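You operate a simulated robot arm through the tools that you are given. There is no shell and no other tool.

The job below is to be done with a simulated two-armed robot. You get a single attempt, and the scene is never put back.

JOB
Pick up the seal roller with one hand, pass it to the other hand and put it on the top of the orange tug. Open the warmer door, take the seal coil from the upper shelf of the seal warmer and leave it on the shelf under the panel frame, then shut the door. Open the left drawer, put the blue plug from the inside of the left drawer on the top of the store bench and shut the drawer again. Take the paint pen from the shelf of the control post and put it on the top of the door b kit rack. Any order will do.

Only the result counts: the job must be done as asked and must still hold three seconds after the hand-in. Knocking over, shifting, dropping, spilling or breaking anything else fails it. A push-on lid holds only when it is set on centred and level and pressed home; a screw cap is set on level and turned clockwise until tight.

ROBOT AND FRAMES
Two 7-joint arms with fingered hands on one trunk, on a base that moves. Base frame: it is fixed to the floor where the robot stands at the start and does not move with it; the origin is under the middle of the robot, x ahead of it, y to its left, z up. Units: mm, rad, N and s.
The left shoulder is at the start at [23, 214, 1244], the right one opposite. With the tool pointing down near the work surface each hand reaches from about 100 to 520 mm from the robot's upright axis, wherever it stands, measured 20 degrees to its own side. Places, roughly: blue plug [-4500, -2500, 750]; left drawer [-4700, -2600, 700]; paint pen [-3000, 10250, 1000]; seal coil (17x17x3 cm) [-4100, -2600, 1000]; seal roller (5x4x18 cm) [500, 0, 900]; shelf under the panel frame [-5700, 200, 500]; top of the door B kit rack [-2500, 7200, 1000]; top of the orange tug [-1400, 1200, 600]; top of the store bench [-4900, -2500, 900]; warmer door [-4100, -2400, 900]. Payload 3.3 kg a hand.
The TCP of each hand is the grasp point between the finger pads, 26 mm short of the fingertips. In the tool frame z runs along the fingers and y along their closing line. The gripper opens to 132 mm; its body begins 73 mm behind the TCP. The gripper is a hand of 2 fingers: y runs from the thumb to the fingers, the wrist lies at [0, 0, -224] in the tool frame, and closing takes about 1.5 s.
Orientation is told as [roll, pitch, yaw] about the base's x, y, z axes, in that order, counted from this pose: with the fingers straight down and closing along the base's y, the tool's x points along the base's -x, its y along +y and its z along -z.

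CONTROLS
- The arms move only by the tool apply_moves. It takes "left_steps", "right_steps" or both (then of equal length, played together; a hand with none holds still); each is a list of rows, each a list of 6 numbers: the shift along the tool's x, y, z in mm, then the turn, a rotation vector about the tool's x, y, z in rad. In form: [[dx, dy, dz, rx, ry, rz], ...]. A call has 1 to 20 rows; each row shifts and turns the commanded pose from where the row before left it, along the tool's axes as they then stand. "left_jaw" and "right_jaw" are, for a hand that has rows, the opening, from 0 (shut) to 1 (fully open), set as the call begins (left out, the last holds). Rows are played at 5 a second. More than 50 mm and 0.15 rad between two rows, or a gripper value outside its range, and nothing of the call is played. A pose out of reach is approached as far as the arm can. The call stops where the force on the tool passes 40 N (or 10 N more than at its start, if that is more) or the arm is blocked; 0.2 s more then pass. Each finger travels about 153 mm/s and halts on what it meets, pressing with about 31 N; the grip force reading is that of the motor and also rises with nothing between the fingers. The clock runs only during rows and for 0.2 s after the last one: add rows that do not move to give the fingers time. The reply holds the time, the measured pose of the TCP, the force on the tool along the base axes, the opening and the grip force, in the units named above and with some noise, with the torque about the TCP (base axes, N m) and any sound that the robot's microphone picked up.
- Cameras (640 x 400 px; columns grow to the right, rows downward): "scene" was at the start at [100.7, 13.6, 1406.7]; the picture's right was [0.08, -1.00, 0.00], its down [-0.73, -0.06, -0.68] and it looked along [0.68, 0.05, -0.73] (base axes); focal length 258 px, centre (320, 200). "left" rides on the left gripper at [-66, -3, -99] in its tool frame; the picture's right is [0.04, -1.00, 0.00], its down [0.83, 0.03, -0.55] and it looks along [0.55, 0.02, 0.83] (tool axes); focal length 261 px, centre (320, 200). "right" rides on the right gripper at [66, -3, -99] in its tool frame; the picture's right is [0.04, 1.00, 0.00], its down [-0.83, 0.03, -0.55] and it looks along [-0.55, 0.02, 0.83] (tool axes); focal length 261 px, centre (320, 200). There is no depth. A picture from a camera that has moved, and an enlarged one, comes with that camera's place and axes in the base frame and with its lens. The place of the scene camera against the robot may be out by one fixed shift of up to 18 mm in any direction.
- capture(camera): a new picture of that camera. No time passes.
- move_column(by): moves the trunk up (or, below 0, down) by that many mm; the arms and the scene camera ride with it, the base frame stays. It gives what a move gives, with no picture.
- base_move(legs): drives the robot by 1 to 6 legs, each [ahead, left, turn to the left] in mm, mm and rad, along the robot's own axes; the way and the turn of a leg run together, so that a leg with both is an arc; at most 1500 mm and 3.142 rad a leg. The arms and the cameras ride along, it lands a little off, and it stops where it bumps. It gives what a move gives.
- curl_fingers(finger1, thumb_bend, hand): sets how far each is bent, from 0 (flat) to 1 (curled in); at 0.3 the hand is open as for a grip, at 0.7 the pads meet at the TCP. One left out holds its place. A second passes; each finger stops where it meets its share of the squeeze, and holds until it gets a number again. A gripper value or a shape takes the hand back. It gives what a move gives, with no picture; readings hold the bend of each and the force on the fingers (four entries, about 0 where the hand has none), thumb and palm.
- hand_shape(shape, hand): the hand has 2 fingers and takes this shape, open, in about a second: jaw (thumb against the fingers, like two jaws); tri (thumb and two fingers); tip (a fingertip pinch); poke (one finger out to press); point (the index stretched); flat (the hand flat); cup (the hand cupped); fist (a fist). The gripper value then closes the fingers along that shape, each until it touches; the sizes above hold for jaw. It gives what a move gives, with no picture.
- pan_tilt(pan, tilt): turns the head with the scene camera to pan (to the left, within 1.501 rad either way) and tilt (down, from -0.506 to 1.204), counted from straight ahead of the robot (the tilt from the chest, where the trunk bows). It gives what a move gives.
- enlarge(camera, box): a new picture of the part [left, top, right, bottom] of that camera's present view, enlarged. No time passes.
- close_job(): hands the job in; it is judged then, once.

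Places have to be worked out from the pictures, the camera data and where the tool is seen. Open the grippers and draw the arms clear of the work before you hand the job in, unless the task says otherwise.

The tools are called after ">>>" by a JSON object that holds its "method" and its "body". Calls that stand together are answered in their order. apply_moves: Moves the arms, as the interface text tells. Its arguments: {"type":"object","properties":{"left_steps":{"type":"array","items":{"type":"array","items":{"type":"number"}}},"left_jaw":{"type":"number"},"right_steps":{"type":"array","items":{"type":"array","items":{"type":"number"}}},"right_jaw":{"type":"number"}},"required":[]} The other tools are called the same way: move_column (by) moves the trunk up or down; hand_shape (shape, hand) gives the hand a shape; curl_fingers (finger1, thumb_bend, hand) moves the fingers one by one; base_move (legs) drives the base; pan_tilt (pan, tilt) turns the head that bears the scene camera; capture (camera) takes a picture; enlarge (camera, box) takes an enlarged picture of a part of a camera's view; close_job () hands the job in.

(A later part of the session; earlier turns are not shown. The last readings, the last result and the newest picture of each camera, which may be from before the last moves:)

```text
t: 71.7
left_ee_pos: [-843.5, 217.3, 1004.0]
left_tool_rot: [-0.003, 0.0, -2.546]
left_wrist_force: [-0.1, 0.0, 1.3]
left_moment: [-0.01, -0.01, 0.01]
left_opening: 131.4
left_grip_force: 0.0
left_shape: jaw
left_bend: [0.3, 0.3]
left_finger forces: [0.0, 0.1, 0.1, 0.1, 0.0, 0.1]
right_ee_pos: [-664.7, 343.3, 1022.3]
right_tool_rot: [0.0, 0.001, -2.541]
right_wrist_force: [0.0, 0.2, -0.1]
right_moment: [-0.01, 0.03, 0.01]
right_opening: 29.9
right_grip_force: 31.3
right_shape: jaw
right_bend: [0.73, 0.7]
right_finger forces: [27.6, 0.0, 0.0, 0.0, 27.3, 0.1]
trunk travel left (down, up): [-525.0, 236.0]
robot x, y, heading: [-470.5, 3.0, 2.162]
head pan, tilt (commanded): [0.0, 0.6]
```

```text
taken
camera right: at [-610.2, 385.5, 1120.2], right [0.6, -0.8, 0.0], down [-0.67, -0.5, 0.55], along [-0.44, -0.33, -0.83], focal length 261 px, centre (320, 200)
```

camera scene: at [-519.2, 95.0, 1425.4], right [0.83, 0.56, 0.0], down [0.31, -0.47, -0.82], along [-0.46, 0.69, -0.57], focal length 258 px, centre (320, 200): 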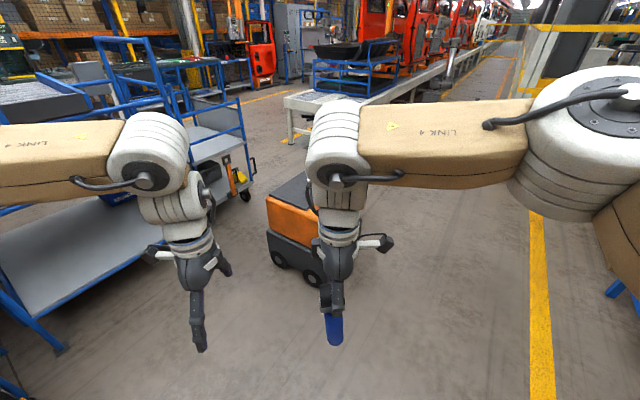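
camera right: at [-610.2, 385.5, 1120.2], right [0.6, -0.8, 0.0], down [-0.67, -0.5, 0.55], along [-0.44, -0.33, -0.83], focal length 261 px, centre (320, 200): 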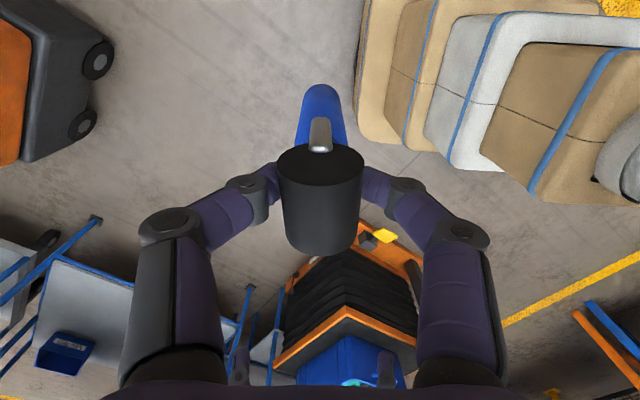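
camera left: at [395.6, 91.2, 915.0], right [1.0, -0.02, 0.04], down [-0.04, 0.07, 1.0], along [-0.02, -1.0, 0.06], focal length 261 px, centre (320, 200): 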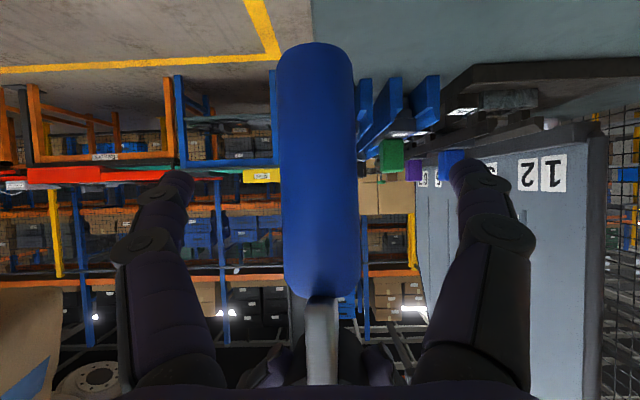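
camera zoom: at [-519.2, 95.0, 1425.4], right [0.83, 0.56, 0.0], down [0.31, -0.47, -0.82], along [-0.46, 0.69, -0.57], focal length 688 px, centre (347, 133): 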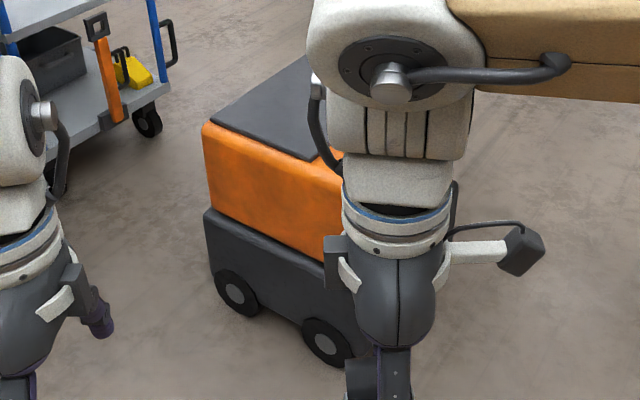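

The tug's near side runs along x at about y 940, with a dark plate as its top. I turn to face +y, strafe left in front of it and look again.

>>> {"method": "base_move", "body": {"legs": [[0, 0, -0.591], [0, 850, 0]]}}

>>> {"method": "capture", "body": {"camera": "scene"}}

>>> {"method": "capture", "body": {"camera": "right"}}

>>> {"method": "capture", "body": {"camera": "left"}}

```text
t: 77.3
left_ee_pos: [-1439.6, 365.8, 1004.2]
left_tool_rot: [-0.003, -0.003, -3.022]
left_wrist_force: [0.4, 0.5, 0.6]
left_moment: [-0.01, 0.03, -0.04]
left_opening: 132.0
left_grip_force: 0.0
left_shape: jaw
left_bend: [0.3, 0.3]
left_finger forces: [0.0, 0.1, 0.0, 0.0, 0.1, 0.0]
right_ee_pos: [-1220.9, 395.6, 1021.8]
right_tool_rot: [0.0, -0.002, -3.014]
right_wrist_force: [-0.2, -0.3, -0.9]
right_moment: [0.0, 0.02, 0.01]
right_opening: 29.6
right_grip_force: 30.9
right_shape: jaw
right_bend: [0.73, 0.7]
right_finger forces: [27.7, 0.0, 0.1, 0.1, 27.4, 0.0]
trunk travel left (down, up): [-525.0, 236.0]
robot x, y, heading: [-1207.5, 1.0, 1.685]
head pan, tilt (commanded): [0.0, 0.6]
stopped in leg 2: the robot was blocked; the commanded pose is now the measured one
```

```text
taken
camera scene: at [-1208.3, 111.8, 1425.5], right [0.99, 0.11, 0.0], down [0.06, -0.56, -0.83], along [-0.09, 0.82, -0.56], focal length 258 px, centre (320, 200)
```

scene: 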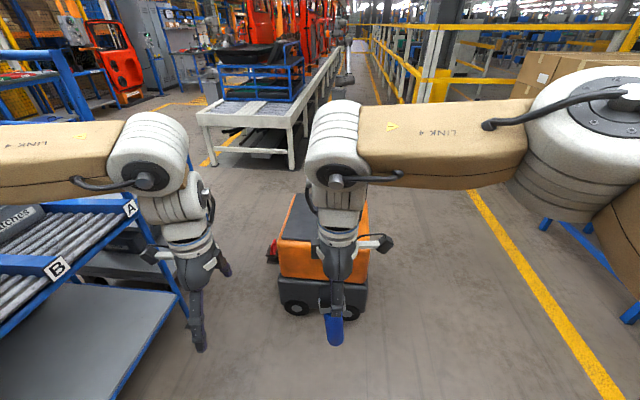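

```text
taken
camera right: at [-1155.5, 408.5, 1120.1], right [0.17, -0.99, 0.0], down [-0.82, -0.14, 0.55], along [-0.55, -0.09, -0.83], focal length 261 px, centre (320, 200)
```

right: 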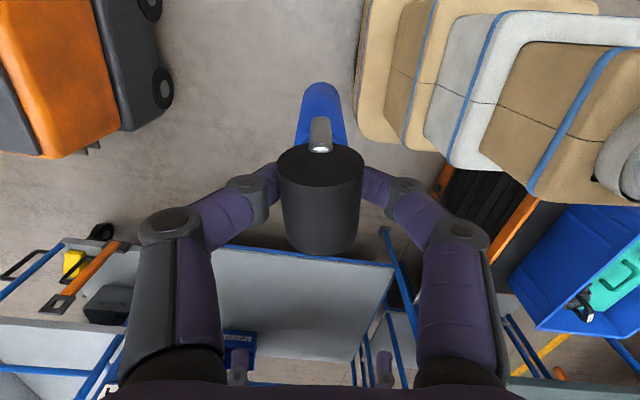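

```text
taken
camera left: at [-1504.0, 359.2, 1102.5], right [-0.08, 1.0, 0.0], down [0.83, 0.07, 0.55], along [0.55, 0.05, -0.83], focal length 261 px, centre (320, 200)
```

left: 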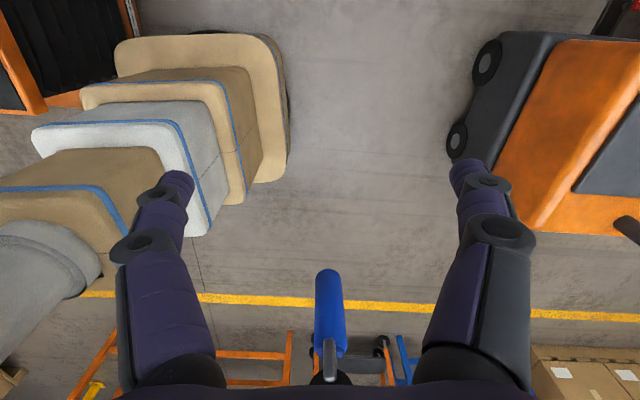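

The base stopped on contact at x ≈ -1207; something stands to the left. I back away to the right a little and look left to see what it is.

>>> {"method": "base_move", "body": {"legs": [[0, -40, 0]]}}

>>> {"method": "pan_tilt", "body": {"pan": 1.3, "tilt": 0.9}}

>>> {"method": "capture", "body": {"camera": "scene"}}

>>> {"method": "pan_tilt", "body": {"pan": 0.7, "tilt": 0.8}}

>>> {"method": "capture", "body": {"camera": "scene"}}

```text
t: 78.2
left_ee_pos: [-1399.6, 370.5, 1004.5]
left_tool_rot: [-0.002, -0.004, -3.021]
left_wrist_force: [0.7, -0.8, 1.0]
left_moment: [-0.02, 0.05, 0.03]
left_opening: 131.8
left_grip_force: 0.1
left_shape: jaw
left_bend: [0.3, 0.3]
left_finger forces: [0.0, 0.0, 0.0, 0.0, 0.0, 0.1]
right_ee_pos: [-1181.3, 400.6, 1022.2]
right_tool_rot: [0.0, -0.001, -3.014]
right_wrist_force: [-0.3, 0.9, 0.2]
right_moment: [0.01, 0.0, -0.01]
right_opening: 29.6
right_grip_force: 30.6
right_shape: jaw
right_bend: [0.73, 0.7]
right_finger forces: [27.8, 0.0, 0.0, 0.0, 27.5, 0.0]
trunk travel left (down, up): [-525.0, 236.0]
robot x, y, heading: [-1164.9, 7.1, 1.685]
head pan, tilt (commanded): [0.0, 0.6]
```

```text
t: 79.6
left_ee_pos: [-1401.1, 370.4, 1004.3]
left_tool_rot: [-0.002, 0.002, -3.021]
left_wrist_force: [-0.6, 0.7, -0.1]
left_moment: [-0.01, -0.02, 0.0]
left_opening: 131.8
left_grip_force: 0.1
left_shape: jaw
left_bend: [0.3, 0.3]
left_finger forces: [0.0, 0.0, 0.1, 0.0, 0.0, 0.1]
right_ee_pos: [-1183.3, 400.0, 1022.5]
right_tool_rot: [0.0, 0.001, -3.014]
right_wrist_force: [-0.7, -0.3, 0.6]
right_moment: [0.01, -0.01, -0.02]
right_opening: 29.6
right_grip_force: 30.6
right_shape: jaw
right_bend: [0.73, 0.7]
right_finger forces: [27.7, 0.0, 0.0, 0.0, 27.5, 0.1]
trunk travel left (down, up): [-525.0, 236.0]
robot x, y, heading: [-1166.0, 6.2, 1.686]
head pan, tilt (commanded): [1.3, 0.901]
```

```text
taken
camera scene: at [-1235.6, 40.8, 1400.7], right [0.16, 0.99, 0.0], down [0.77, -0.12, -0.62], along [-0.61, 0.1, -0.78], focal length 258 px, centre (320, 200)
```

scene: 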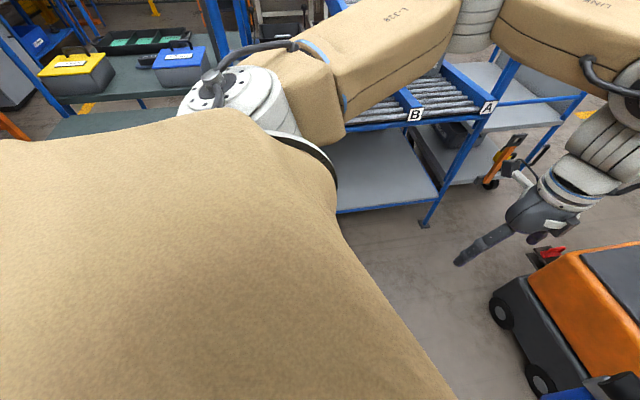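

```text
t: 80.6
left_ee_pos: [-1400.6, 369.6, 1003.1]
left_tool_rot: [-0.003, 0.002, -3.02]
left_wrist_force: [0.2, 0.2, -0.4]
left_moment: [-0.01, -0.02, -0.01]
left_opening: 131.8
left_grip_force: 0.1
left_shape: jaw
left_bend: [0.3, 0.3]
left_finger forces: [0.1, 0.0, 0.1, 0.1, 0.0, 0.0]
right_ee_pos: [-1183.8, 400.2, 1021.7]
right_tool_rot: [0.001, 0.002, -3.014]
right_wrist_force: [0.7, -0.4, 0.1]
right_moment: [0.01, 0.02, -0.02]
right_opening: 29.7
right_grip_force: 31.1
right_shape: jaw
right_bend: [0.73, 0.7]
right_finger forces: [27.8, 0.0, 0.0, 0.1, 27.5, 0.0]
trunk travel left (down, up): [-525.0, 236.0]
robot x, y, heading: [-1169.0, 7.2, 1.683]
head pan, tilt (commanded): [0.7, 0.799]
```

```text
taken
camera scene: at [-1219.7, 84.3, 1408.6], right [0.69, 0.73, 0.0], down [0.52, -0.49, -0.7], along [-0.51, 0.48, -0.72], focal length 258 px, centre (320, 200)
```

scene: 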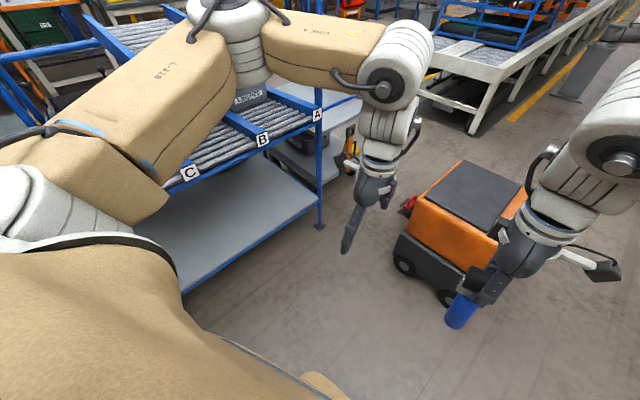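

The base likely met the orange-framed bin behind to the left; further ahead it's free. I straighten to face +y, go forward 350 mm and then left, staying well short of the tug.

>>> {"method": "base_move", "body": {"legs": [[0, 0, -0.114], [380, 0, 0], [0, 150, 0]]}}

>>> {"method": "pan_tilt", "body": {"pan": 0.0, "tilt": 0.9}}

>>> {"method": "capture", "body": {"camera": "scene"}}

>>> {"method": "capture", "body": {"camera": "right"}}

>>> {"method": "capture", "body": {"camera": "left"}}

```text
t: 84.6
left_ee_pos: [-1513.2, 780.4, 1003.6]
left_tool_rot: [-0.002, 0.003, -3.137]
left_wrist_force: [0.0, 0.4, 1.1]
left_moment: [-0.01, -0.01, 0.01]
left_opening: 132.1
left_grip_force: 0.1
left_shape: jaw
left_bend: [0.3, 0.3]
left_finger forces: [0.0, 0.0, 0.1, 0.0, 0.0, 0.0]
right_ee_pos: [-1294.6, 783.6, 1021.4]
right_tool_rot: [-0.001, 0.001, -3.131]
right_wrist_force: [0.0, -0.5, -2.1]
right_moment: [0.01, -0.04, -0.01]
right_opening: 29.8
right_grip_force: 30.8
right_shape: jaw
right_bend: [0.73, 0.7]
right_finger forces: [27.7, 0.1, 0.0, 0.0, 27.4, 0.1]
trunk travel left (down, up): [-525.0, 236.0]
robot x, y, heading: [-1321.8, 390.5, 1.563]
head pan, tilt (commanded): [0.7, 0.799]
```

```text
t: 85.7
left_ee_pos: [-1511.3, 779.4, 1004.0]
left_tool_rot: [-0.004, 0.002, -3.136]
left_wrist_force: [-0.1, 0.8, 0.2]
left_moment: [0.0, -0.02, -0.01]
left_opening: 131.9
left_grip_force: 0.0
left_shape: jaw
left_bend: [0.3, 0.3]
left_finger forces: [0.0, 0.0, 0.0, 0.0, 0.0, 0.0]
right_ee_pos: [-1293.3, 784.0, 1021.6]
right_tool_rot: [0.001, 0.0, -3.132]
right_wrist_force: [0.7, 0.3, -2.5]
right_moment: [0.01, 0.03, 0.01]
right_opening: 29.6
right_grip_force: 31.6
right_shape: jaw
right_bend: [0.73, 0.7]
right_finger forces: [27.7, 0.0, 0.0, 0.0, 27.4, 0.0]
trunk travel left (down, up): [-525.0, 236.0]
robot x, y, heading: [-1325.1, 388.9, 1.574]
head pan, tilt (commanded): [0.0, 0.901]
```

```text
taken
camera scene: at [-1313.7, 488.6, 1400.7], right [1.0, 0.0, 0.0], down [0.0, -0.78, -0.62], along [0.0, 0.62, -0.78], focal length 258 px, centre (320, 200)
```

scene: 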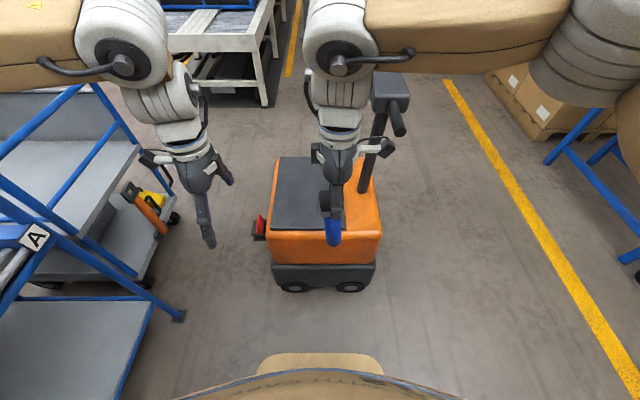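

```text
taken
camera right: at [-1225.6, 789.4, 1120.0], right [0.05, -1.0, 0.0], down [-0.83, -0.04, 0.55], along [-0.55, -0.03, -0.83], focal length 261 px, centre (320, 200)
```

right: 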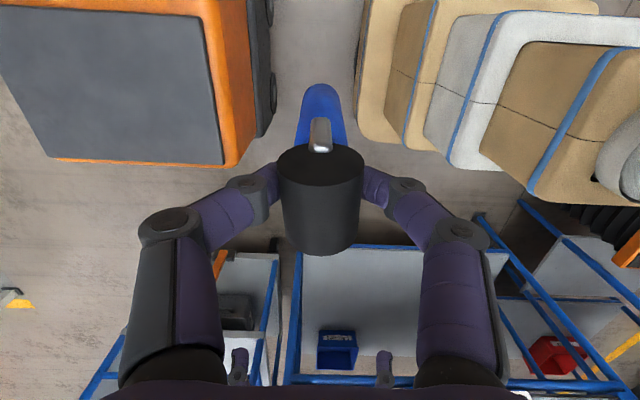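

```text
taken
camera left: at [-1577.1, 780.6, 1102.0], right [0.04, 1.0, 0.0], down [0.83, -0.03, 0.55], along [0.55, -0.02, -0.83], focal length 261 px, centre (320, 200)
```

left: 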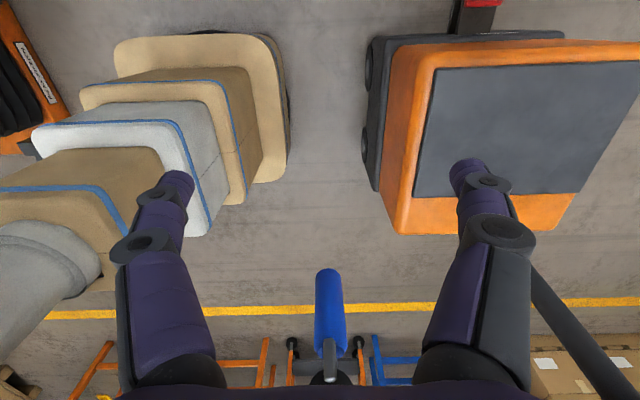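

I can now see the tug's flat dark plate: roughly x -1500…-1225, y 985…1350, at z ≈ 555–600, with a steering column on the right. I move the left hand outward, clear of the tug, then drive 190 mm closer.

>>> {"method": "apply_moves", "body": {"left_steps": [[-40, 0, 0, 0, 0, 0], [-40, 0, 0, 0, 0, 0], [-40, 0, 0, 0, 0, 0], [0, 0, 0, 0, 0, 0]]}}

>>> {"method": "base_move", "body": {"legs": [[190, 0, 0]]}}

>>> {"method": "capture", "body": {"camera": "scene"}}

>>> {"method": "capture", "body": {"camera": "right"}}

>>> {"method": "capture", "body": {"camera": "left"}}

```text
t: 86.7
left_ee_pos: [-1628.3, 778.7, 1003.4]
left_tool_rot: [-0.002, -0.001, -3.139]
left_wrist_force: [-0.3, 0.5, 0.0]
left_moment: [-0.01, 0.04, 0.0]
left_opening: 131.7
left_grip_force: 0.1
left_shape: jaw
left_bend: [0.3, 0.3]
left_finger forces: [0.1, 0.0, 0.0, 0.1, 0.0, 0.1]
right_ee_pos: [-1293.5, 784.1, 1021.6]
right_tool_rot: [-0.001, 0.0, -3.131]
right_wrist_force: [-0.8, -1.0, -1.9]
right_moment: [-0.02, -0.03, 0.02]
right_opening: 29.6
right_grip_force: 31.2
right_shape: jaw
right_bend: [0.73, 0.7]
right_finger forces: [27.8, 0.0, 0.1, 0.2, 27.4, 0.0]
trunk travel left (down, up): [-525.0, 236.0]
robot x, y, heading: [-1321.4, 390.0, 1.569]
head pan, tilt (commanded): [0.0, 0.901]
```

```text
t: 88.2
left_ee_pos: [-1626.1, 973.2, 1003.1]
left_tool_rot: [0.0, 0.0, -3.141]
left_wrist_force: [-1.0, 0.2, 0.1]
left_moment: [-0.02, -0.04, 0.03]
left_opening: 132.0
left_grip_force: 0.0
left_shape: jaw
left_bend: [0.3, 0.3]
left_finger forces: [0.0, 0.1, 0.1, 0.0, 0.1, 0.0]
right_ee_pos: [-1291.7, 975.9, 1021.4]
right_tool_rot: [0.001, 0.001, -3.134]
right_wrist_force: [-0.6, 0.3, -2.5]
right_moment: [-0.03, -0.02, -0.02]
right_opening: 29.7
right_grip_force: 31.1
right_shape: jaw
right_bend: [0.73, 0.7]
right_finger forces: [27.5, 0.1, 0.0, 0.1, 27.5, 0.0]
trunk travel left (down, up): [-525.0, 236.0]
robot x, y, heading: [-1317.0, 582.1, 1.566]
head pan, tilt (commanded): [0.0, 0.901]
```

```text
taken
camera scene: at [-1312.8, 682.8, 1400.6], right [1.0, -0.01, 0.0], down [0.0, -0.78, -0.62], along [0.0, 0.62, -0.78], focal length 258 px, centre (320, 200)
```

scene: 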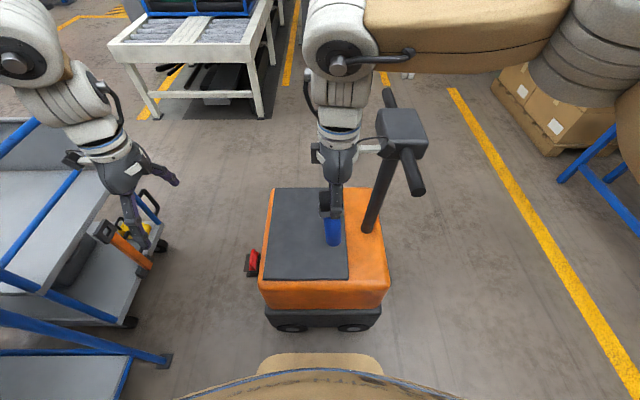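

```text
taken
camera right: at [-1224.1, 983.1, 1119.6], right [0.05, -1.0, 0.0], down [-0.83, -0.04, 0.55], along [-0.55, -0.03, -0.83], focal length 261 px, centre (320, 200)
```

right: 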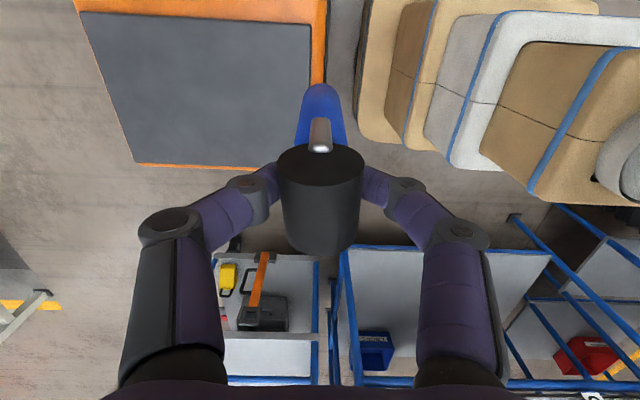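

```text
taken
camera left: at [-1692.3, 974.0, 1101.0], right [0.04, 1.0, 0.0], down [0.83, -0.03, 0.55], along [0.55, -0.02, -0.83], focal length 261 px, centre (320, 200)
```

left: 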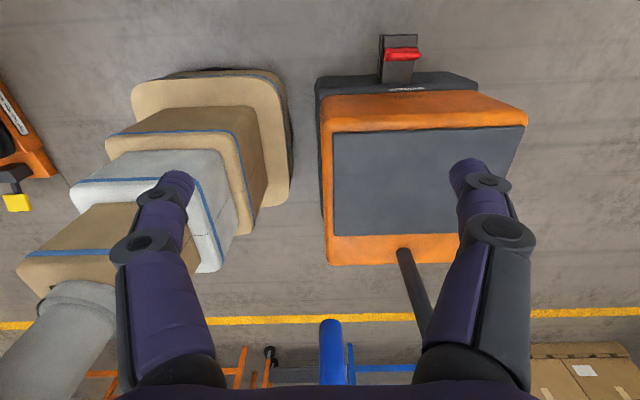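

Both hand cameras agree: plate top at z ≈ 561, x -1503…-1222, y ≈ 1005…1370; the column stands near x -1110. I drive 60 mm closer and carry the roller left and forward over the plate.

>>> {"method": "base_move", "body": {"legs": [[60, 0, 0]]}}

>>> {"method": "apply_moves", "body": {"right_steps": [[-22, -13, 0, 0, 0, 0], [-22, -13, 0, 0, 0, 0], [-22, -13, 0, 0, 0, 0], [0, 0, 0, 0, 0, 0]]}}

>>> {"method": "move_column", "body": {"by": -240}}

>>> {"method": "capture", "body": {"camera": "scene"}}

>>> {"method": "capture", "body": {"camera": "left"}}

>>> {"method": "capture", "body": {"camera": "right"}}

```text
t: 89.2
left_ee_pos: [-1626.7, 1032.2, 1002.3]
left_tool_rot: [0.0, -0.001, -3.137]
left_wrist_force: [0.6, 0.7, 0.1]
left_moment: [-0.02, -0.02, 0.03]
left_opening: 131.9
left_grip_force: 0.0
left_shape: jaw
left_bend: [0.3, 0.3]
left_finger forces: [0.1, 0.1, 0.0, 0.0, 0.1, 0.0]
right_ee_pos: [-1291.4, 1036.8, 1020.8]
right_tool_rot: [0.003, 0.001, -3.133]
right_wrist_force: [-0.2, 0.5, -2.5]
right_moment: [-0.01, -0.04, -0.02]
right_opening: 29.7
right_grip_force: 30.7
right_shape: jaw
right_bend: [0.73, 0.7]
right_finger forces: [27.5, 0.1, 0.1, 0.1, 27.4, 0.0]
trunk travel left (down, up): [-525.0, 236.0]
robot x, y, heading: [-1320.0, 641.3, 1.564]
head pan, tilt (commanded): [0.0, 0.901]
```

```text
t: 90.2
left_ee_pos: [-1626.3, 1029.9, 1003.6]
left_tool_rot: [0.0, -0.002, -3.137]
left_wrist_force: [0.4, 0.7, -0.5]
left_moment: [0.0, -0.01, 0.0]
left_opening: 131.8
left_grip_force: 0.0
left_shape: jaw
left_bend: [0.3, 0.3]
left_finger forces: [0.1, 0.0, 0.0, 0.0, 0.0, 0.1]
right_ee_pos: [-1310.1, 1071.6, 1028.1]
right_tool_rot: [0.002, -0.022, 3.093]
right_wrist_force: [-0.1, 0.5, -1.5]
right_moment: [0.02, -0.02, 0.02]
right_opening: 29.6
right_grip_force: 31.3
right_shape: jaw
right_bend: [0.73, 0.7]
right_finger forces: [28.3, 0.1, 0.1, 0.1, 28.1, 0.1]
right hand out of reach, approached as far as the arm can: row 2, 3
trunk travel left (down, up): [-525.0, 236.0]
robot x, y, heading: [-1322.1, 644.7, 1.569]
head pan, tilt (commanded): [0.0, 0.901]
```

```text
t: 92.7
left_ee_pos: [-1626.3, 1031.0, 762.5]
left_tool_rot: [-0.002, 0.0, -3.138]
left_wrist_force: [0.2, -0.7, -0.1]
left_moment: [0.03, 0.01, -0.01]
left_opening: 132.2
left_grip_force: 0.1
left_shape: jaw
left_bend: [0.3, 0.3]
left_finger forces: [0.0, 0.0, 0.0, 0.1, 0.1, 0.1]
right_ee_pos: [-1325.1, 1055.1, 781.5]
right_tool_rot: [0.002, -0.001, -3.138]
right_wrist_force: [0.2, 0.4, -2.5]
right_moment: [-0.01, 0.0, 0.01]
right_opening: 29.8
right_grip_force: 30.8
right_shape: jaw
right_bend: [0.73, 0.7]
right_finger forces: [28.1, 0.0, 0.0, 0.0, 28.1, 0.1]
trunk travel left (down, up): [-285.0, 476.0]
robot x, y, heading: [-1319.5, 643.5, 1.568]
head pan, tilt (commanded): [0.0, 0.901]
```

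```text
taken
camera scene: at [-1312.4, 772.5, 1159.0], right [1.0, 0.0, 0.0], down [0.0, -0.78, -0.62], along [0.0, 0.62, -0.78], focal length 258 px, centre (320, 200)
```

scene: 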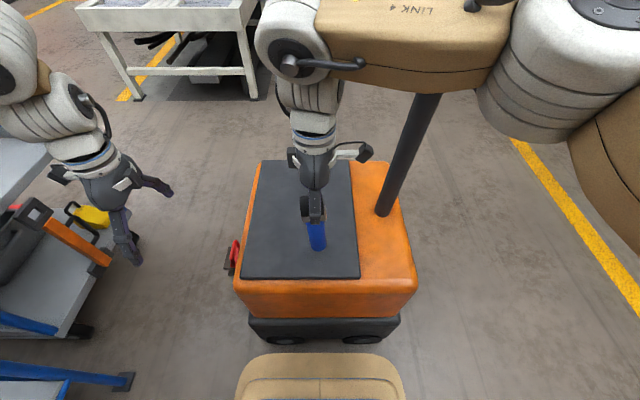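

```text
taken
camera left: at [-1692.3, 1031.3, 861.7], right [0.04, 1.0, 0.0], down [0.83, -0.03, 0.55], along [0.55, -0.02, -0.83], focal length 261 px, centre (320, 200)
```

left: 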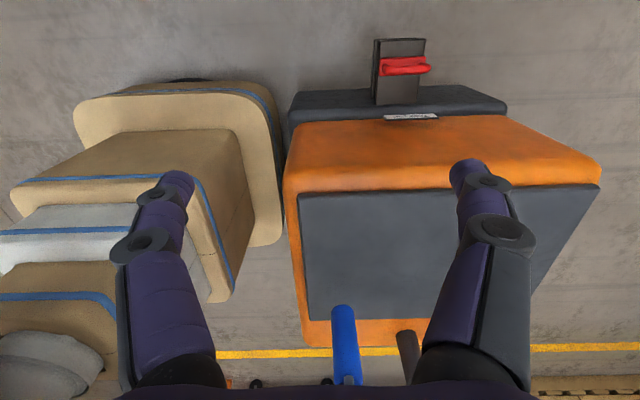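

```text
taken
camera right: at [-1258.6, 1060.9, 879.4], right [0.04, -1.0, 0.0], down [-0.83, -0.03, 0.55], along [-0.55, -0.03, -0.83], focal length 261 px, centre (320, 200)
```

right: 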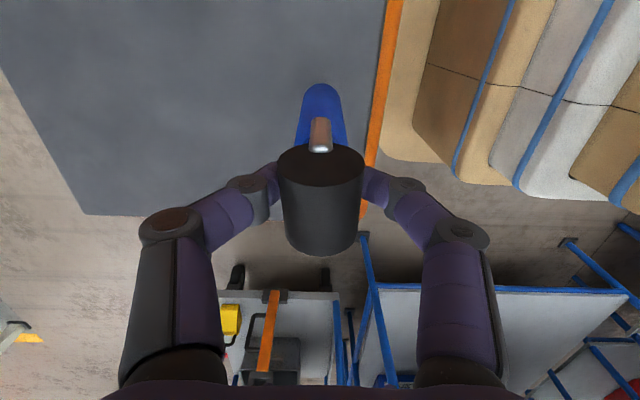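

The column lowered, but the right elbow may now be close to the tug's T-handle. Before going lower I look at that side.

>>> {"method": "pan_tilt", "body": {"pan": -0.7, "tilt": 0.6}}

>>> {"method": "capture", "body": {"camera": "scene"}}

>>> {"method": "pan_tilt", "body": {"pan": -0.5, "tilt": 0.1}}

>>> {"method": "capture", "body": {"camera": "scene"}}

```text
t: 93.8
left_ee_pos: [-1627.4, 1030.3, 762.3]
left_tool_rot: [-0.002, 0.0, -3.138]
left_wrist_force: [-0.6, -0.8, 0.7]
left_moment: [0.02, 0.01, 0.01]
left_opening: 132.0
left_grip_force: 0.0
left_shape: jaw
left_bend: [0.3, 0.3]
left_finger forces: [0.0, 0.0, 0.0, 0.0, 0.0, 0.0]
right_ee_pos: [-1326.0, 1056.9, 782.2]
right_tool_rot: [0.0, -0.001, -3.139]
right_wrist_force: [-0.3, -0.5, -2.6]
right_moment: [0.0, 0.0, 0.01]
right_opening: 29.7
right_grip_force: 30.7
right_shape: jaw
right_bend: [0.73, 0.7]
right_finger forces: [28.2, 0.0, 0.1, 0.1, 28.1, 0.0]
trunk travel left (down, up): [-285.0, 476.0]
robot x, y, heading: [-1316.4, 641.1, 1.568]
head pan, tilt (commanded): [-0.7, 0.6]
```

```text
taken
camera scene: at [-1255.6, 764.6, 1183.6], right [0.76, -0.65, 0.0], down [-0.37, -0.43, -0.82], along [0.53, 0.63, -0.57], focal length 258 px, centre (320, 200)
```

scene: 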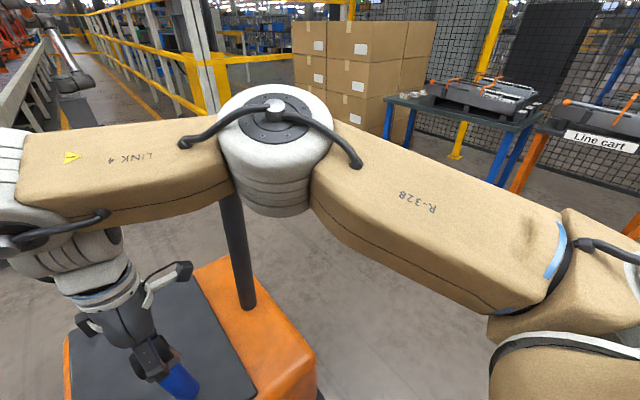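

```text
t: 94.7
left_ee_pos: [-1626.1, 1030.5, 763.5]
left_tool_rot: [-0.001, 0.001, -3.137]
left_wrist_force: [-0.4, -0.6, -0.1]
left_moment: [-0.01, 0.02, 0.03]
left_opening: 131.9
left_grip_force: 0.0
left_shape: jaw
left_bend: [0.3, 0.3]
left_finger forces: [0.1, 0.0, 0.0, 0.0, 0.0, 0.0]
right_ee_pos: [-1325.6, 1055.3, 783.2]
right_tool_rot: [-0.001, -0.002, -3.141]
right_wrist_force: [0.5, -0.4, -3.1]
right_moment: [0.01, 0.0, 0.02]
right_opening: 29.4
right_grip_force: 31.1
right_shape: jaw
right_bend: [0.73, 0.7]
right_finger forces: [28.2, 0.0, 0.1, 0.0, 28.1, 0.0]
trunk travel left (down, up): [-285.0, 476.0]
robot x, y, heading: [-1318.2, 644.0, 1.567]
head pan, tilt (commanded): [-0.499, 0.099]
```

```text
taken
camera scene: at [-1268.4, 777.8, 1229.7], right [0.88, -0.48, 0.0], down [-0.05, -0.09, -0.99], along [0.48, 0.87, -0.1], focal length 258 px, centre (320, 200)
```

scene: 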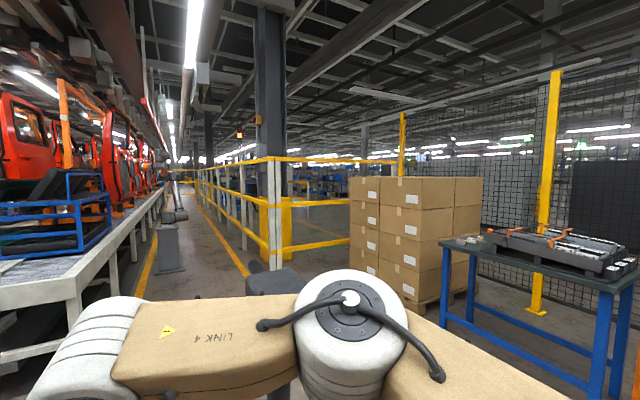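

The right elbow (about (-1097, 1015)) is very close to the T-handle grip, so lowering by the column is unsafe. I raise the column back and will instead lower the arm itself, which keeps the elbow high and near the robot.

>>> {"method": "move_column", "body": {"by": 240}}

>>> {"method": "pan_tilt", "body": {"pan": -0.3, "tilt": 0.9}}

>>> {"method": "capture", "body": {"camera": "scene"}}

```text
t: 97.2
left_ee_pos: [-1627.3, 1031.0, 1002.7]
left_tool_rot: [-0.002, 0.002, -3.138]
left_wrist_force: [-0.6, 0.9, -0.8]
left_moment: [0.0, -0.01, -0.02]
left_opening: 132.0
left_grip_force: 0.1
left_shape: jaw
left_bend: [0.3, 0.3]
left_finger forces: [0.0, 0.0, 0.0, 0.1, 0.0, 0.0]
right_ee_pos: [-1311.2, 1069.8, 1026.3]
right_tool_rot: [-0.001, -0.017, 3.095]
right_wrist_force: [0.2, 0.4, -1.3]
right_moment: [-0.02, -0.04, 0.02]
right_opening: 29.3
right_grip_force: 31.0
right_shape: jaw
right_bend: [0.73, 0.7]
right_finger forces: [28.1, 0.1, 0.1, 0.1, 27.8, 0.0]
trunk travel left (down, up): [-525.0, 236.0]
robot x, y, heading: [-1323.0, 642.5, 1.564]
head pan, tilt (commanded): [-0.499, 0.099]
```

```text
t: 98.3
left_ee_pos: [-1627.0, 1030.8, 1003.0]
left_tool_rot: [-0.002, 0.0, -3.137]
left_wrist_force: [0.2, -0.2, 0.1]
left_moment: [-0.01, 0.0, -0.02]
left_opening: 132.2
left_grip_force: 0.0
left_shape: jaw
left_bend: [0.3, 0.3]
left_finger forces: [0.1, 0.1, 0.1, 0.0, 0.1, 0.1]
right_ee_pos: [-1309.1, 1069.3, 1023.3]
right_tool_rot: [0.003, -0.014, 3.094]
right_wrist_force: [-0.2, 0.5, -2.0]
right_moment: [0.01, 0.02, -0.03]
right_opening: 29.6
right_grip_force: 30.9
right_shape: jaw
right_bend: [0.73, 0.7]
right_finger forces: [28.1, 0.0, 0.0, 0.0, 27.8, 0.0]
trunk travel left (down, up): [-525.0, 236.0]
robot x, y, heading: [-1320.6, 640.9, 1.567]
head pan, tilt (commanded): [-0.3, 0.901]
```

```text
taken
camera scene: at [-1290.3, 736.9, 1400.7], right [0.95, -0.3, 0.0], down [-0.23, -0.75, -0.62], along [0.19, 0.59, -0.78], focal length 258 px, centre (320, 200)
```

scene: 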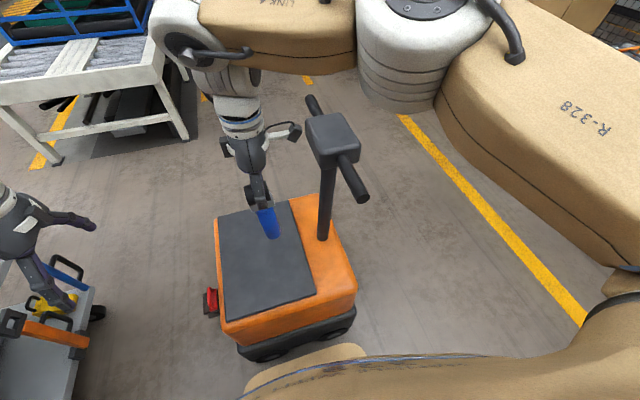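

Column is back up. I now lower the right arm itself by 200 mm, shifting slightly left and re-levelling, then check the roller above the plate.

>>> {"method": "apply_moves", "body": {"right_steps": [[-9, 3, 25, 0, 0.015, -0.045], [-9, 3, 25, 0, 0, 0], [-9, 3, 25, 0, 0, 0], [-8, 3, 25, 0, 0, 0], [0, 0, 25, 0, 0, 0], [0, 0, 25, 0, 0, 0], [0, 0, 25, 0, 0, 0], [0, 0, 25, 0, 0, 0], [0, 0, 0, 0, 0, 0]]}}

>>> {"method": "capture", "body": {"camera": "scene"}}

>>> {"method": "capture", "body": {"camera": "right"}}

>>> {"method": "capture", "body": {"camera": "left"}}

```text
t: 100.5
left_ee_pos: [-1626.8, 1030.2, 1002.5]
left_tool_rot: [-0.001, 0.002, -3.139]
left_wrist_force: [0.4, -0.5, 0.4]
left_moment: [-0.04, -0.02, -0.02]
left_opening: 132.0
left_grip_force: 0.1
left_shape: jaw
left_bend: [0.3, 0.3]
left_finger forces: [0.1, 0.1, 0.0, 0.0, 0.1, 0.0]
right_ee_pos: [-1294.1, 1052.3, 827.3]
right_tool_rot: [-0.01, 0.033, 3.115]
right_wrist_force: [1.0, 0.0, -1.7]
right_moment: [0.0, -0.05, 0.0]
right_opening: 29.5
right_grip_force: 30.6
right_shape: jaw
right_bend: [0.73, 0.7]
right_finger forces: [27.6, 0.0, 0.0, 0.0, 27.5, 0.0]
right hand out of reach, approached as far as the arm can: row 1, 3, 4, 8
trunk travel left (down, up): [-525.0, 236.0]
robot x, y, heading: [-1320.5, 642.2, 1.568]
head pan, tilt (commanded): [-0.3, 0.901]
stopped in row 9 (right hand): the arm was blocked; the commanded pose is now the measured one
```

```text
taken
camera scene: at [-1289.9, 737.1, 1400.7], right [0.95, -0.3, 0.0], down [-0.24, -0.75, -0.62], along [0.19, 0.59, -0.78], focal length 258 px, centre (320, 200)
```

scene: 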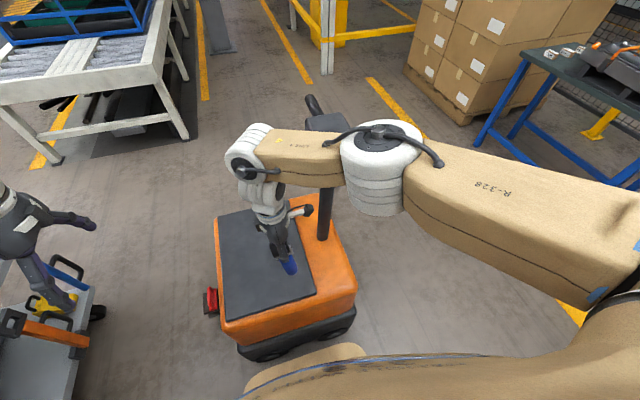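

```text
taken
camera right: at [-1229.6, 1053.9, 928.1], right [0.02, -1.0, -0.01], down [-0.85, -0.02, 0.52], along [-0.52, 0.0, -0.85], focal length 261 px, centre (320, 200)
```

right: 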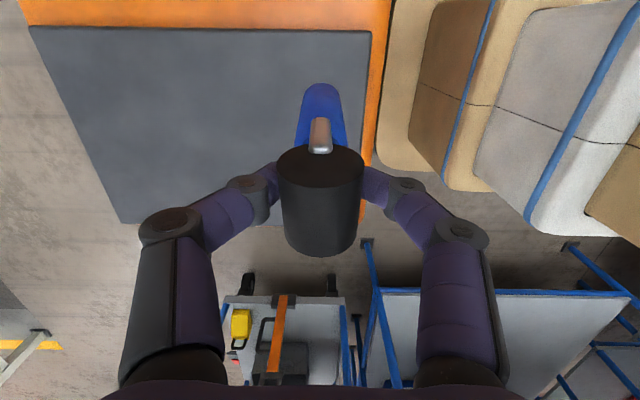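

```text
taken
camera left: at [-1691.9, 1031.8, 1101.5], right [0.04, 1.0, 0.0], down [0.83, -0.03, 0.55], along [0.55, -0.02, -0.83], focal length 261 px, centre (320, 200)
```

left: 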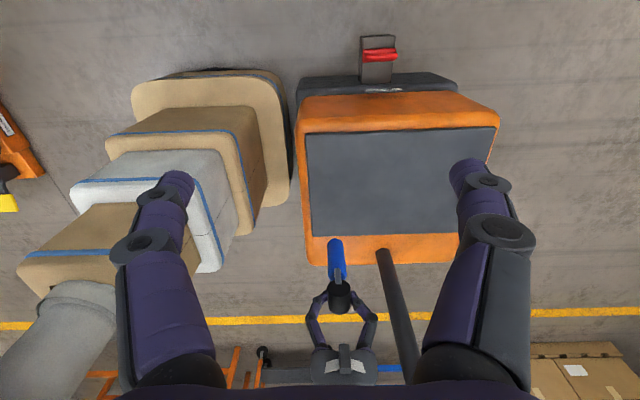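

The arm was blocked at z 827 — most likely the elbow meeting the T-handle; the tug itself has not moved in the pictures. I lift the arm straight back up, and will place the roller from further left instead.

>>> {"method": "apply_moves", "body": {"right_steps": [[0, 0, -15, 0, 0, 0], [0, 0, -20, 0, 0, 0], [0, 0, -25, 0, 0, 0], [0, 0, -25, 0, 0, 0], [0, 0, -25, 0, 0, 0], [0, 0, -25, 0, 0, 0], [0, 0, -25, 0, 0, 0], [0, 0, -25, 0, 0, 0], [0, 0, 0, 0, 0, 0]]}}

>>> {"method": "capture", "body": {"camera": "scene"}}

```text
t: 102.5
left_ee_pos: [-1627.0, 1030.3, 1003.1]
left_tool_rot: [-0.003, 0.001, -3.139]
left_wrist_force: [-0.1, -0.2, 0.1]
left_moment: [0.0, 0.01, 0.05]
left_opening: 132.0
left_grip_force: 0.0
left_shape: jaw
left_bend: [0.3, 0.3]
left_finger forces: [0.0, 0.1, 0.1, 0.0, 0.0, 0.1]
right_ee_pos: [-1305.2, 1046.2, 1013.7]
right_tool_rot: [-0.011, 0.031, 3.125]
right_wrist_force: [1.7, -0.5, -0.8]
right_moment: [-0.03, -0.02, 0.0]
right_opening: 29.5
right_grip_force: 30.7
right_shape: jaw
right_bend: [0.73, 0.7]
right_finger forces: [27.4, 0.1, 0.1, 0.0, 27.1, 0.0]
trunk travel left (down, up): [-525.0, 236.0]
robot x, y, heading: [-1314.8, 640.4, 1.57]
head pan, tilt (commanded): [-0.3, 0.901]
```

```text
taken
camera scene: at [-1290.3, 737.1, 1400.6], right [0.95, -0.3, 0.0], down [-0.23, -0.75, -0.62], along [0.19, 0.59, -0.78], focal length 258 px, centre (320, 200)
```

scene: 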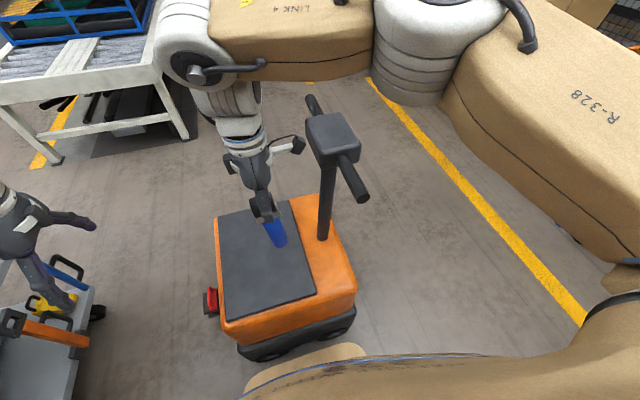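

The tug is unmoved. I back off a little, strafe left 158 mm and come forward again, re-levelling the right hand.

>>> {"method": "apply_moves", "body": {"right_steps": [[9, 6, 0, -0.011, -0.031, -0.013], [9, 6, 0, 0, 0, 0], [0, 0, 0, 0, 0, 0]]}}

>>> {"method": "base_move", "body": {"legs": [[-60, 0, 0], [0, 158, 0], [75, 0, 0]]}}

>>> {"method": "capture", "body": {"camera": "scene"}}

>>> {"method": "capture", "body": {"camera": "right"}}

```text
t: 103.3
left_ee_pos: [-1627.3, 1030.5, 1002.6]
left_tool_rot: [-0.002, 0.001, -3.138]
left_wrist_force: [0.0, 0.6, 1.1]
left_moment: [-0.03, 0.0, 0.03]
left_opening: 132.1
left_grip_force: 0.1
left_shape: jaw
left_bend: [0.3, 0.3]
left_finger forces: [0.0, 0.1, 0.0, 0.0, 0.1, 0.1]
right_ee_pos: [-1283.7, 1034.2, 1012.2]
right_tool_rot: [0.002, 0.001, 3.136]
right_wrist_force: [0.2, -0.3, -2.1]
right_moment: [0.02, 0.02, 0.0]
right_opening: 29.2
right_grip_force: 31.2
right_shape: jaw
right_bend: [0.73, 0.7]
right_finger forces: [27.4, 0.1, 0.0, 0.0, 27.1, 0.0]
trunk travel left (down, up): [-525.0, 236.0]
robot x, y, heading: [-1317.1, 644.0, 1.569]
head pan, tilt (commanded): [-0.3, 0.901]
```

```text
t: 105.9
left_ee_pos: [-1780.4, 1046.4, 1002.4]
left_tool_rot: [-0.001, 0.0, -3.137]
left_wrist_force: [0.9, 0.3, -0.9]
left_moment: [-0.05, 0.03, 0.02]
left_opening: 131.8
left_grip_force: 0.2
left_shape: jaw
left_bend: [0.3, 0.3]
left_finger forces: [0.1, 0.0, 0.0, 0.1, 0.0, 0.1]
right_ee_pos: [-1438.0, 1051.9, 1012.3]
right_tool_rot: [0.001, 0.001, 3.139]
right_wrist_force: [0.3, 0.9, -3.2]
right_moment: [0.01, -0.01, -0.02]
right_opening: 29.2
right_grip_force: 31.4
right_shape: jaw
right_bend: [0.73, 0.7]
right_finger forces: [27.5, 0.0, 0.0, 0.0, 27.2, 0.1]
trunk travel left (down, up): [-525.0, 236.0]
robot x, y, heading: [-1473.1, 661.4, 1.568]
head pan, tilt (commanded): [-0.3, 0.901]
```

```text
taken
camera scene: at [-1443.5, 755.0, 1400.5], right [0.95, -0.3, 0.0], down [-0.23, -0.75, -0.62], along [0.19, 0.59, -0.78], focal length 258 px, centre (320, 200)
```

scene: 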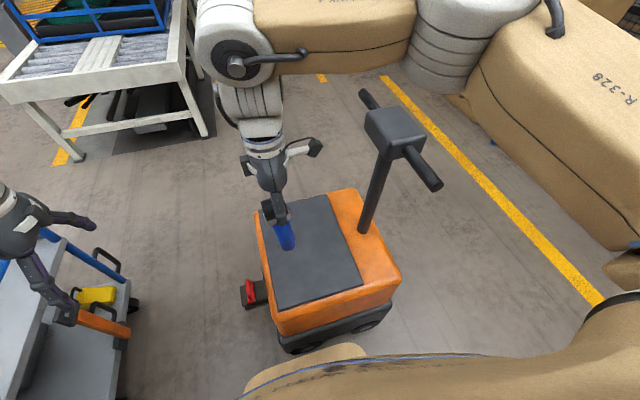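

```text
taken
camera right: at [-1371.1, 1056.4, 1110.4], right [0.04, -1.0, 0.0], down [-0.83, -0.03, 0.55], along [-0.55, -0.02, -0.83], focal length 261 px, centre (320, 200)
```

right: 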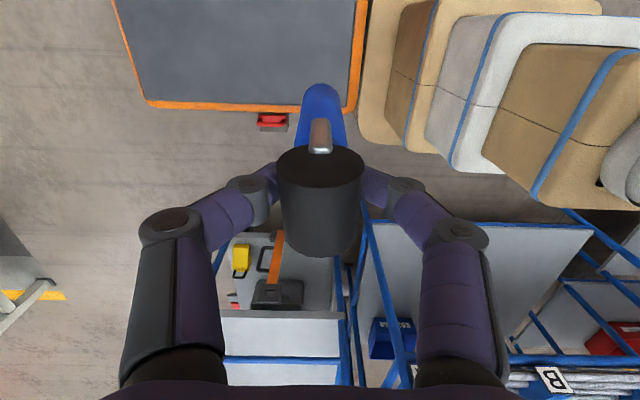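

The roller now hangs over the plate about 45 mm in from its front edge, and the T-handle is clear of the elbow in the picture. I lower the arm by 150 mm and look again.

>>> {"method": "apply_moves", "body": {"right_steps": [[0, 0, 25, 0, 0, 0], [0, 0, 25, 0, 0, 0], [0, 0, 25, 0, 0, 0], [0, 0, 25, 0, 0, 0], [0, 0, 25, 0, 0, 0], [0, 0, 25, 0, 0, 0], [0, 0, 0, 0, 0, 0]]}}

>>> {"method": "capture", "body": {"camera": "scene"}}

>>> {"method": "capture", "body": {"camera": "right"}}

```text
t: 107.5
left_ee_pos: [-1780.5, 1046.3, 1003.8]
left_tool_rot: [-0.002, 0.0, -3.136]
left_wrist_force: [-0.6, 0.0, -0.4]
left_moment: [-0.02, 0.0, 0.01]
left_opening: 132.0
left_grip_force: 0.0
left_shape: jaw
left_bend: [0.3, 0.3]
left_finger forces: [0.1, 0.0, 0.1, 0.1, 0.1, 0.1]
right_ee_pos: [-1437.9, 1051.0, 863.9]
right_tool_rot: [0.0, 0.001, 3.138]
right_wrist_force: [-0.4, -0.7, -1.8]
right_moment: [0.04, -0.01, -0.06]
right_opening: 29.2
right_grip_force: 31.0
right_shape: jaw
right_bend: [0.73, 0.7]
right_finger forces: [27.4, 0.0, 0.0, 0.0, 27.2, 0.0]
trunk travel left (down, up): [-525.0, 236.0]
robot x, y, heading: [-1470.8, 658.9, 1.57]
head pan, tilt (commanded): [-0.3, 0.901]
```

```text
taken
camera scene: at [-1443.6, 753.0, 1400.7], right [0.95, -0.3, 0.0], down [-0.23, -0.75, -0.62], along [0.19, 0.59, -0.78], focal length 258 px, centre (320, 200)
```

scene: 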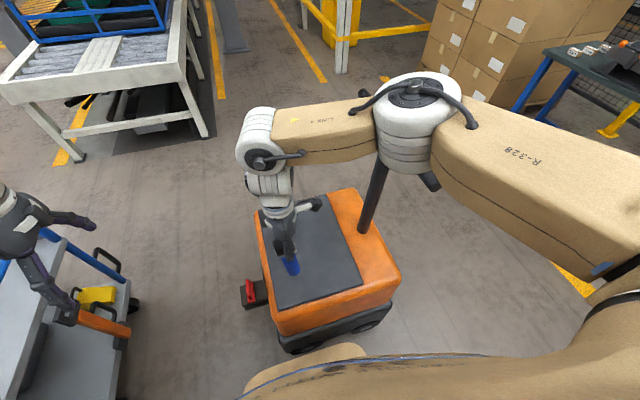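

```text
taken
camera right: at [-1370.5, 1054.7, 962.4], right [0.04, -1.0, 0.0], down [-0.83, -0.03, 0.55], along [-0.55, -0.02, -0.83], focal length 261 px, centre (320, 200)
```

right: 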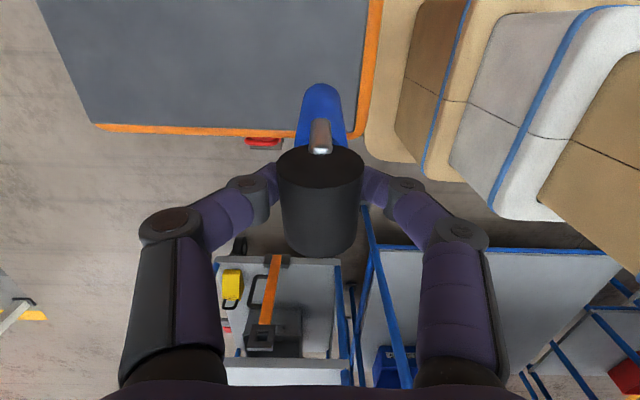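

The elbow is now just above the T-handle's head. To gain clearance I bring the left arm in, strafe left 67 mm and then turn 0.17 rad to the right, which swings the elbow away while the roller stays over the same spot.

>>> {"method": "apply_moves", "body": {"left_steps": [[33, 0, 0, 0, 0, 0], [33, 0, 0, 0, 0, 0], [34, 0, 0, 0, 0, 0], [0, 0, 0, 0, 0, 0]]}}

>>> {"method": "base_move", "body": {"legs": [[0, 67, 0], [0, 0, -0.17]]}}

>>> {"method": "capture", "body": {"camera": "scene"}}

>>> {"method": "capture", "body": {"camera": "right"}}

```text
t: 108.5
left_ee_pos: [-1682.7, 1046.1, 1002.3]
left_tool_rot: [0.0, 0.002, -3.137]
left_wrist_force: [-0.2, 0.0, -0.5]
left_moment: [0.01, 0.01, 0.01]
left_opening: 131.7
left_grip_force: 0.0
left_shape: jaw
left_bend: [0.3, 0.3]
left_finger forces: [0.1, 0.0, 0.0, 0.1, 0.0, 0.1]
right_ee_pos: [-1438.1, 1049.4, 864.4]
right_tool_rot: [0.0, 0.003, 3.138]
right_wrist_force: [-0.5, -0.3, -2.6]
right_moment: [0.02, -0.02, 0.0]
right_opening: 29.1
right_grip_force: 30.6
right_shape: jaw
right_bend: [0.73, 0.7]
right_finger forces: [27.4, 0.1, 0.1, 0.1, 27.1, 0.1]
trunk travel left (down, up): [-525.0, 236.0]
robot x, y, heading: [-1472.6, 660.1, 1.567]
head pan, tilt (commanded): [-0.3, 0.901]
```

```text
t: 110.2
left_ee_pos: [-1681.2, 1076.3, 1002.6]
left_tool_rot: [-0.002, 0.0, 2.972]
left_wrist_force: [0.0, -0.9, 0.2]
left_moment: [0.01, 0.02, 0.0]
left_opening: 132.1
left_grip_force: 0.2
left_shape: jaw
left_bend: [0.3, 0.3]
left_finger forces: [0.0, 0.0, 0.0, 0.0, 0.1, 0.0]
right_ee_pos: [-1438.4, 1037.8, 864.9]
right_tool_rot: [0.0, 0.001, 2.968]
right_wrist_force: [0.5, -0.3, -1.9]
right_moment: [0.01, -0.01, 0.0]
right_opening: 29.3
right_grip_force: 30.8
right_shape: jaw
right_bend: [0.73, 0.7]
right_finger forces: [27.3, 0.0, 0.1, 0.0, 27.0, 0.1]
trunk travel left (down, up): [-525.0, 236.0]
robot x, y, heading: [-1539.2, 653.8, 1.397]
head pan, tilt (commanded): [-0.3, 0.901]
```

```text
taken
camera scene: at [-1496.4, 748.2, 1400.6], right [0.89, -0.46, 0.0], down [-0.36, -0.7, -0.62], along [0.28, 0.55, -0.78], focal length 258 px, centre (320, 200)
```

scene: 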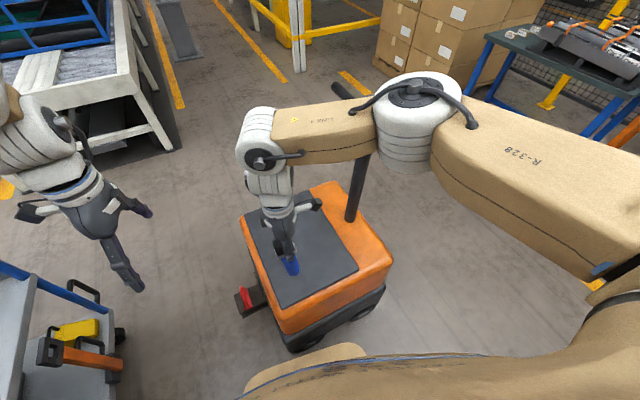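

```text
taken
camera right: at [-1372.4, 1032.1, 962.5], right [-0.13, -0.99, 0.0], down [-0.83, 0.11, 0.55], along [-0.55, 0.07, -0.83], focal length 261 px, centre (320, 200)
```

right: 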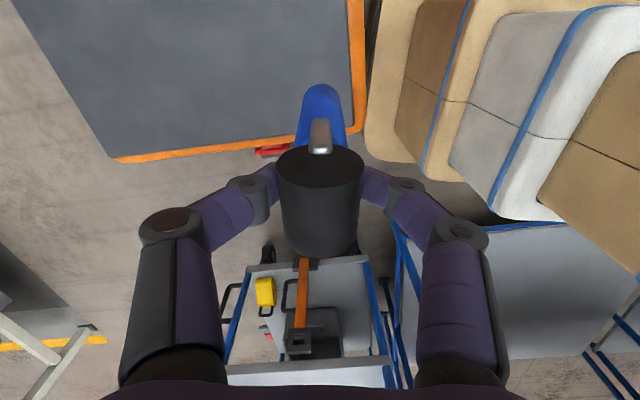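

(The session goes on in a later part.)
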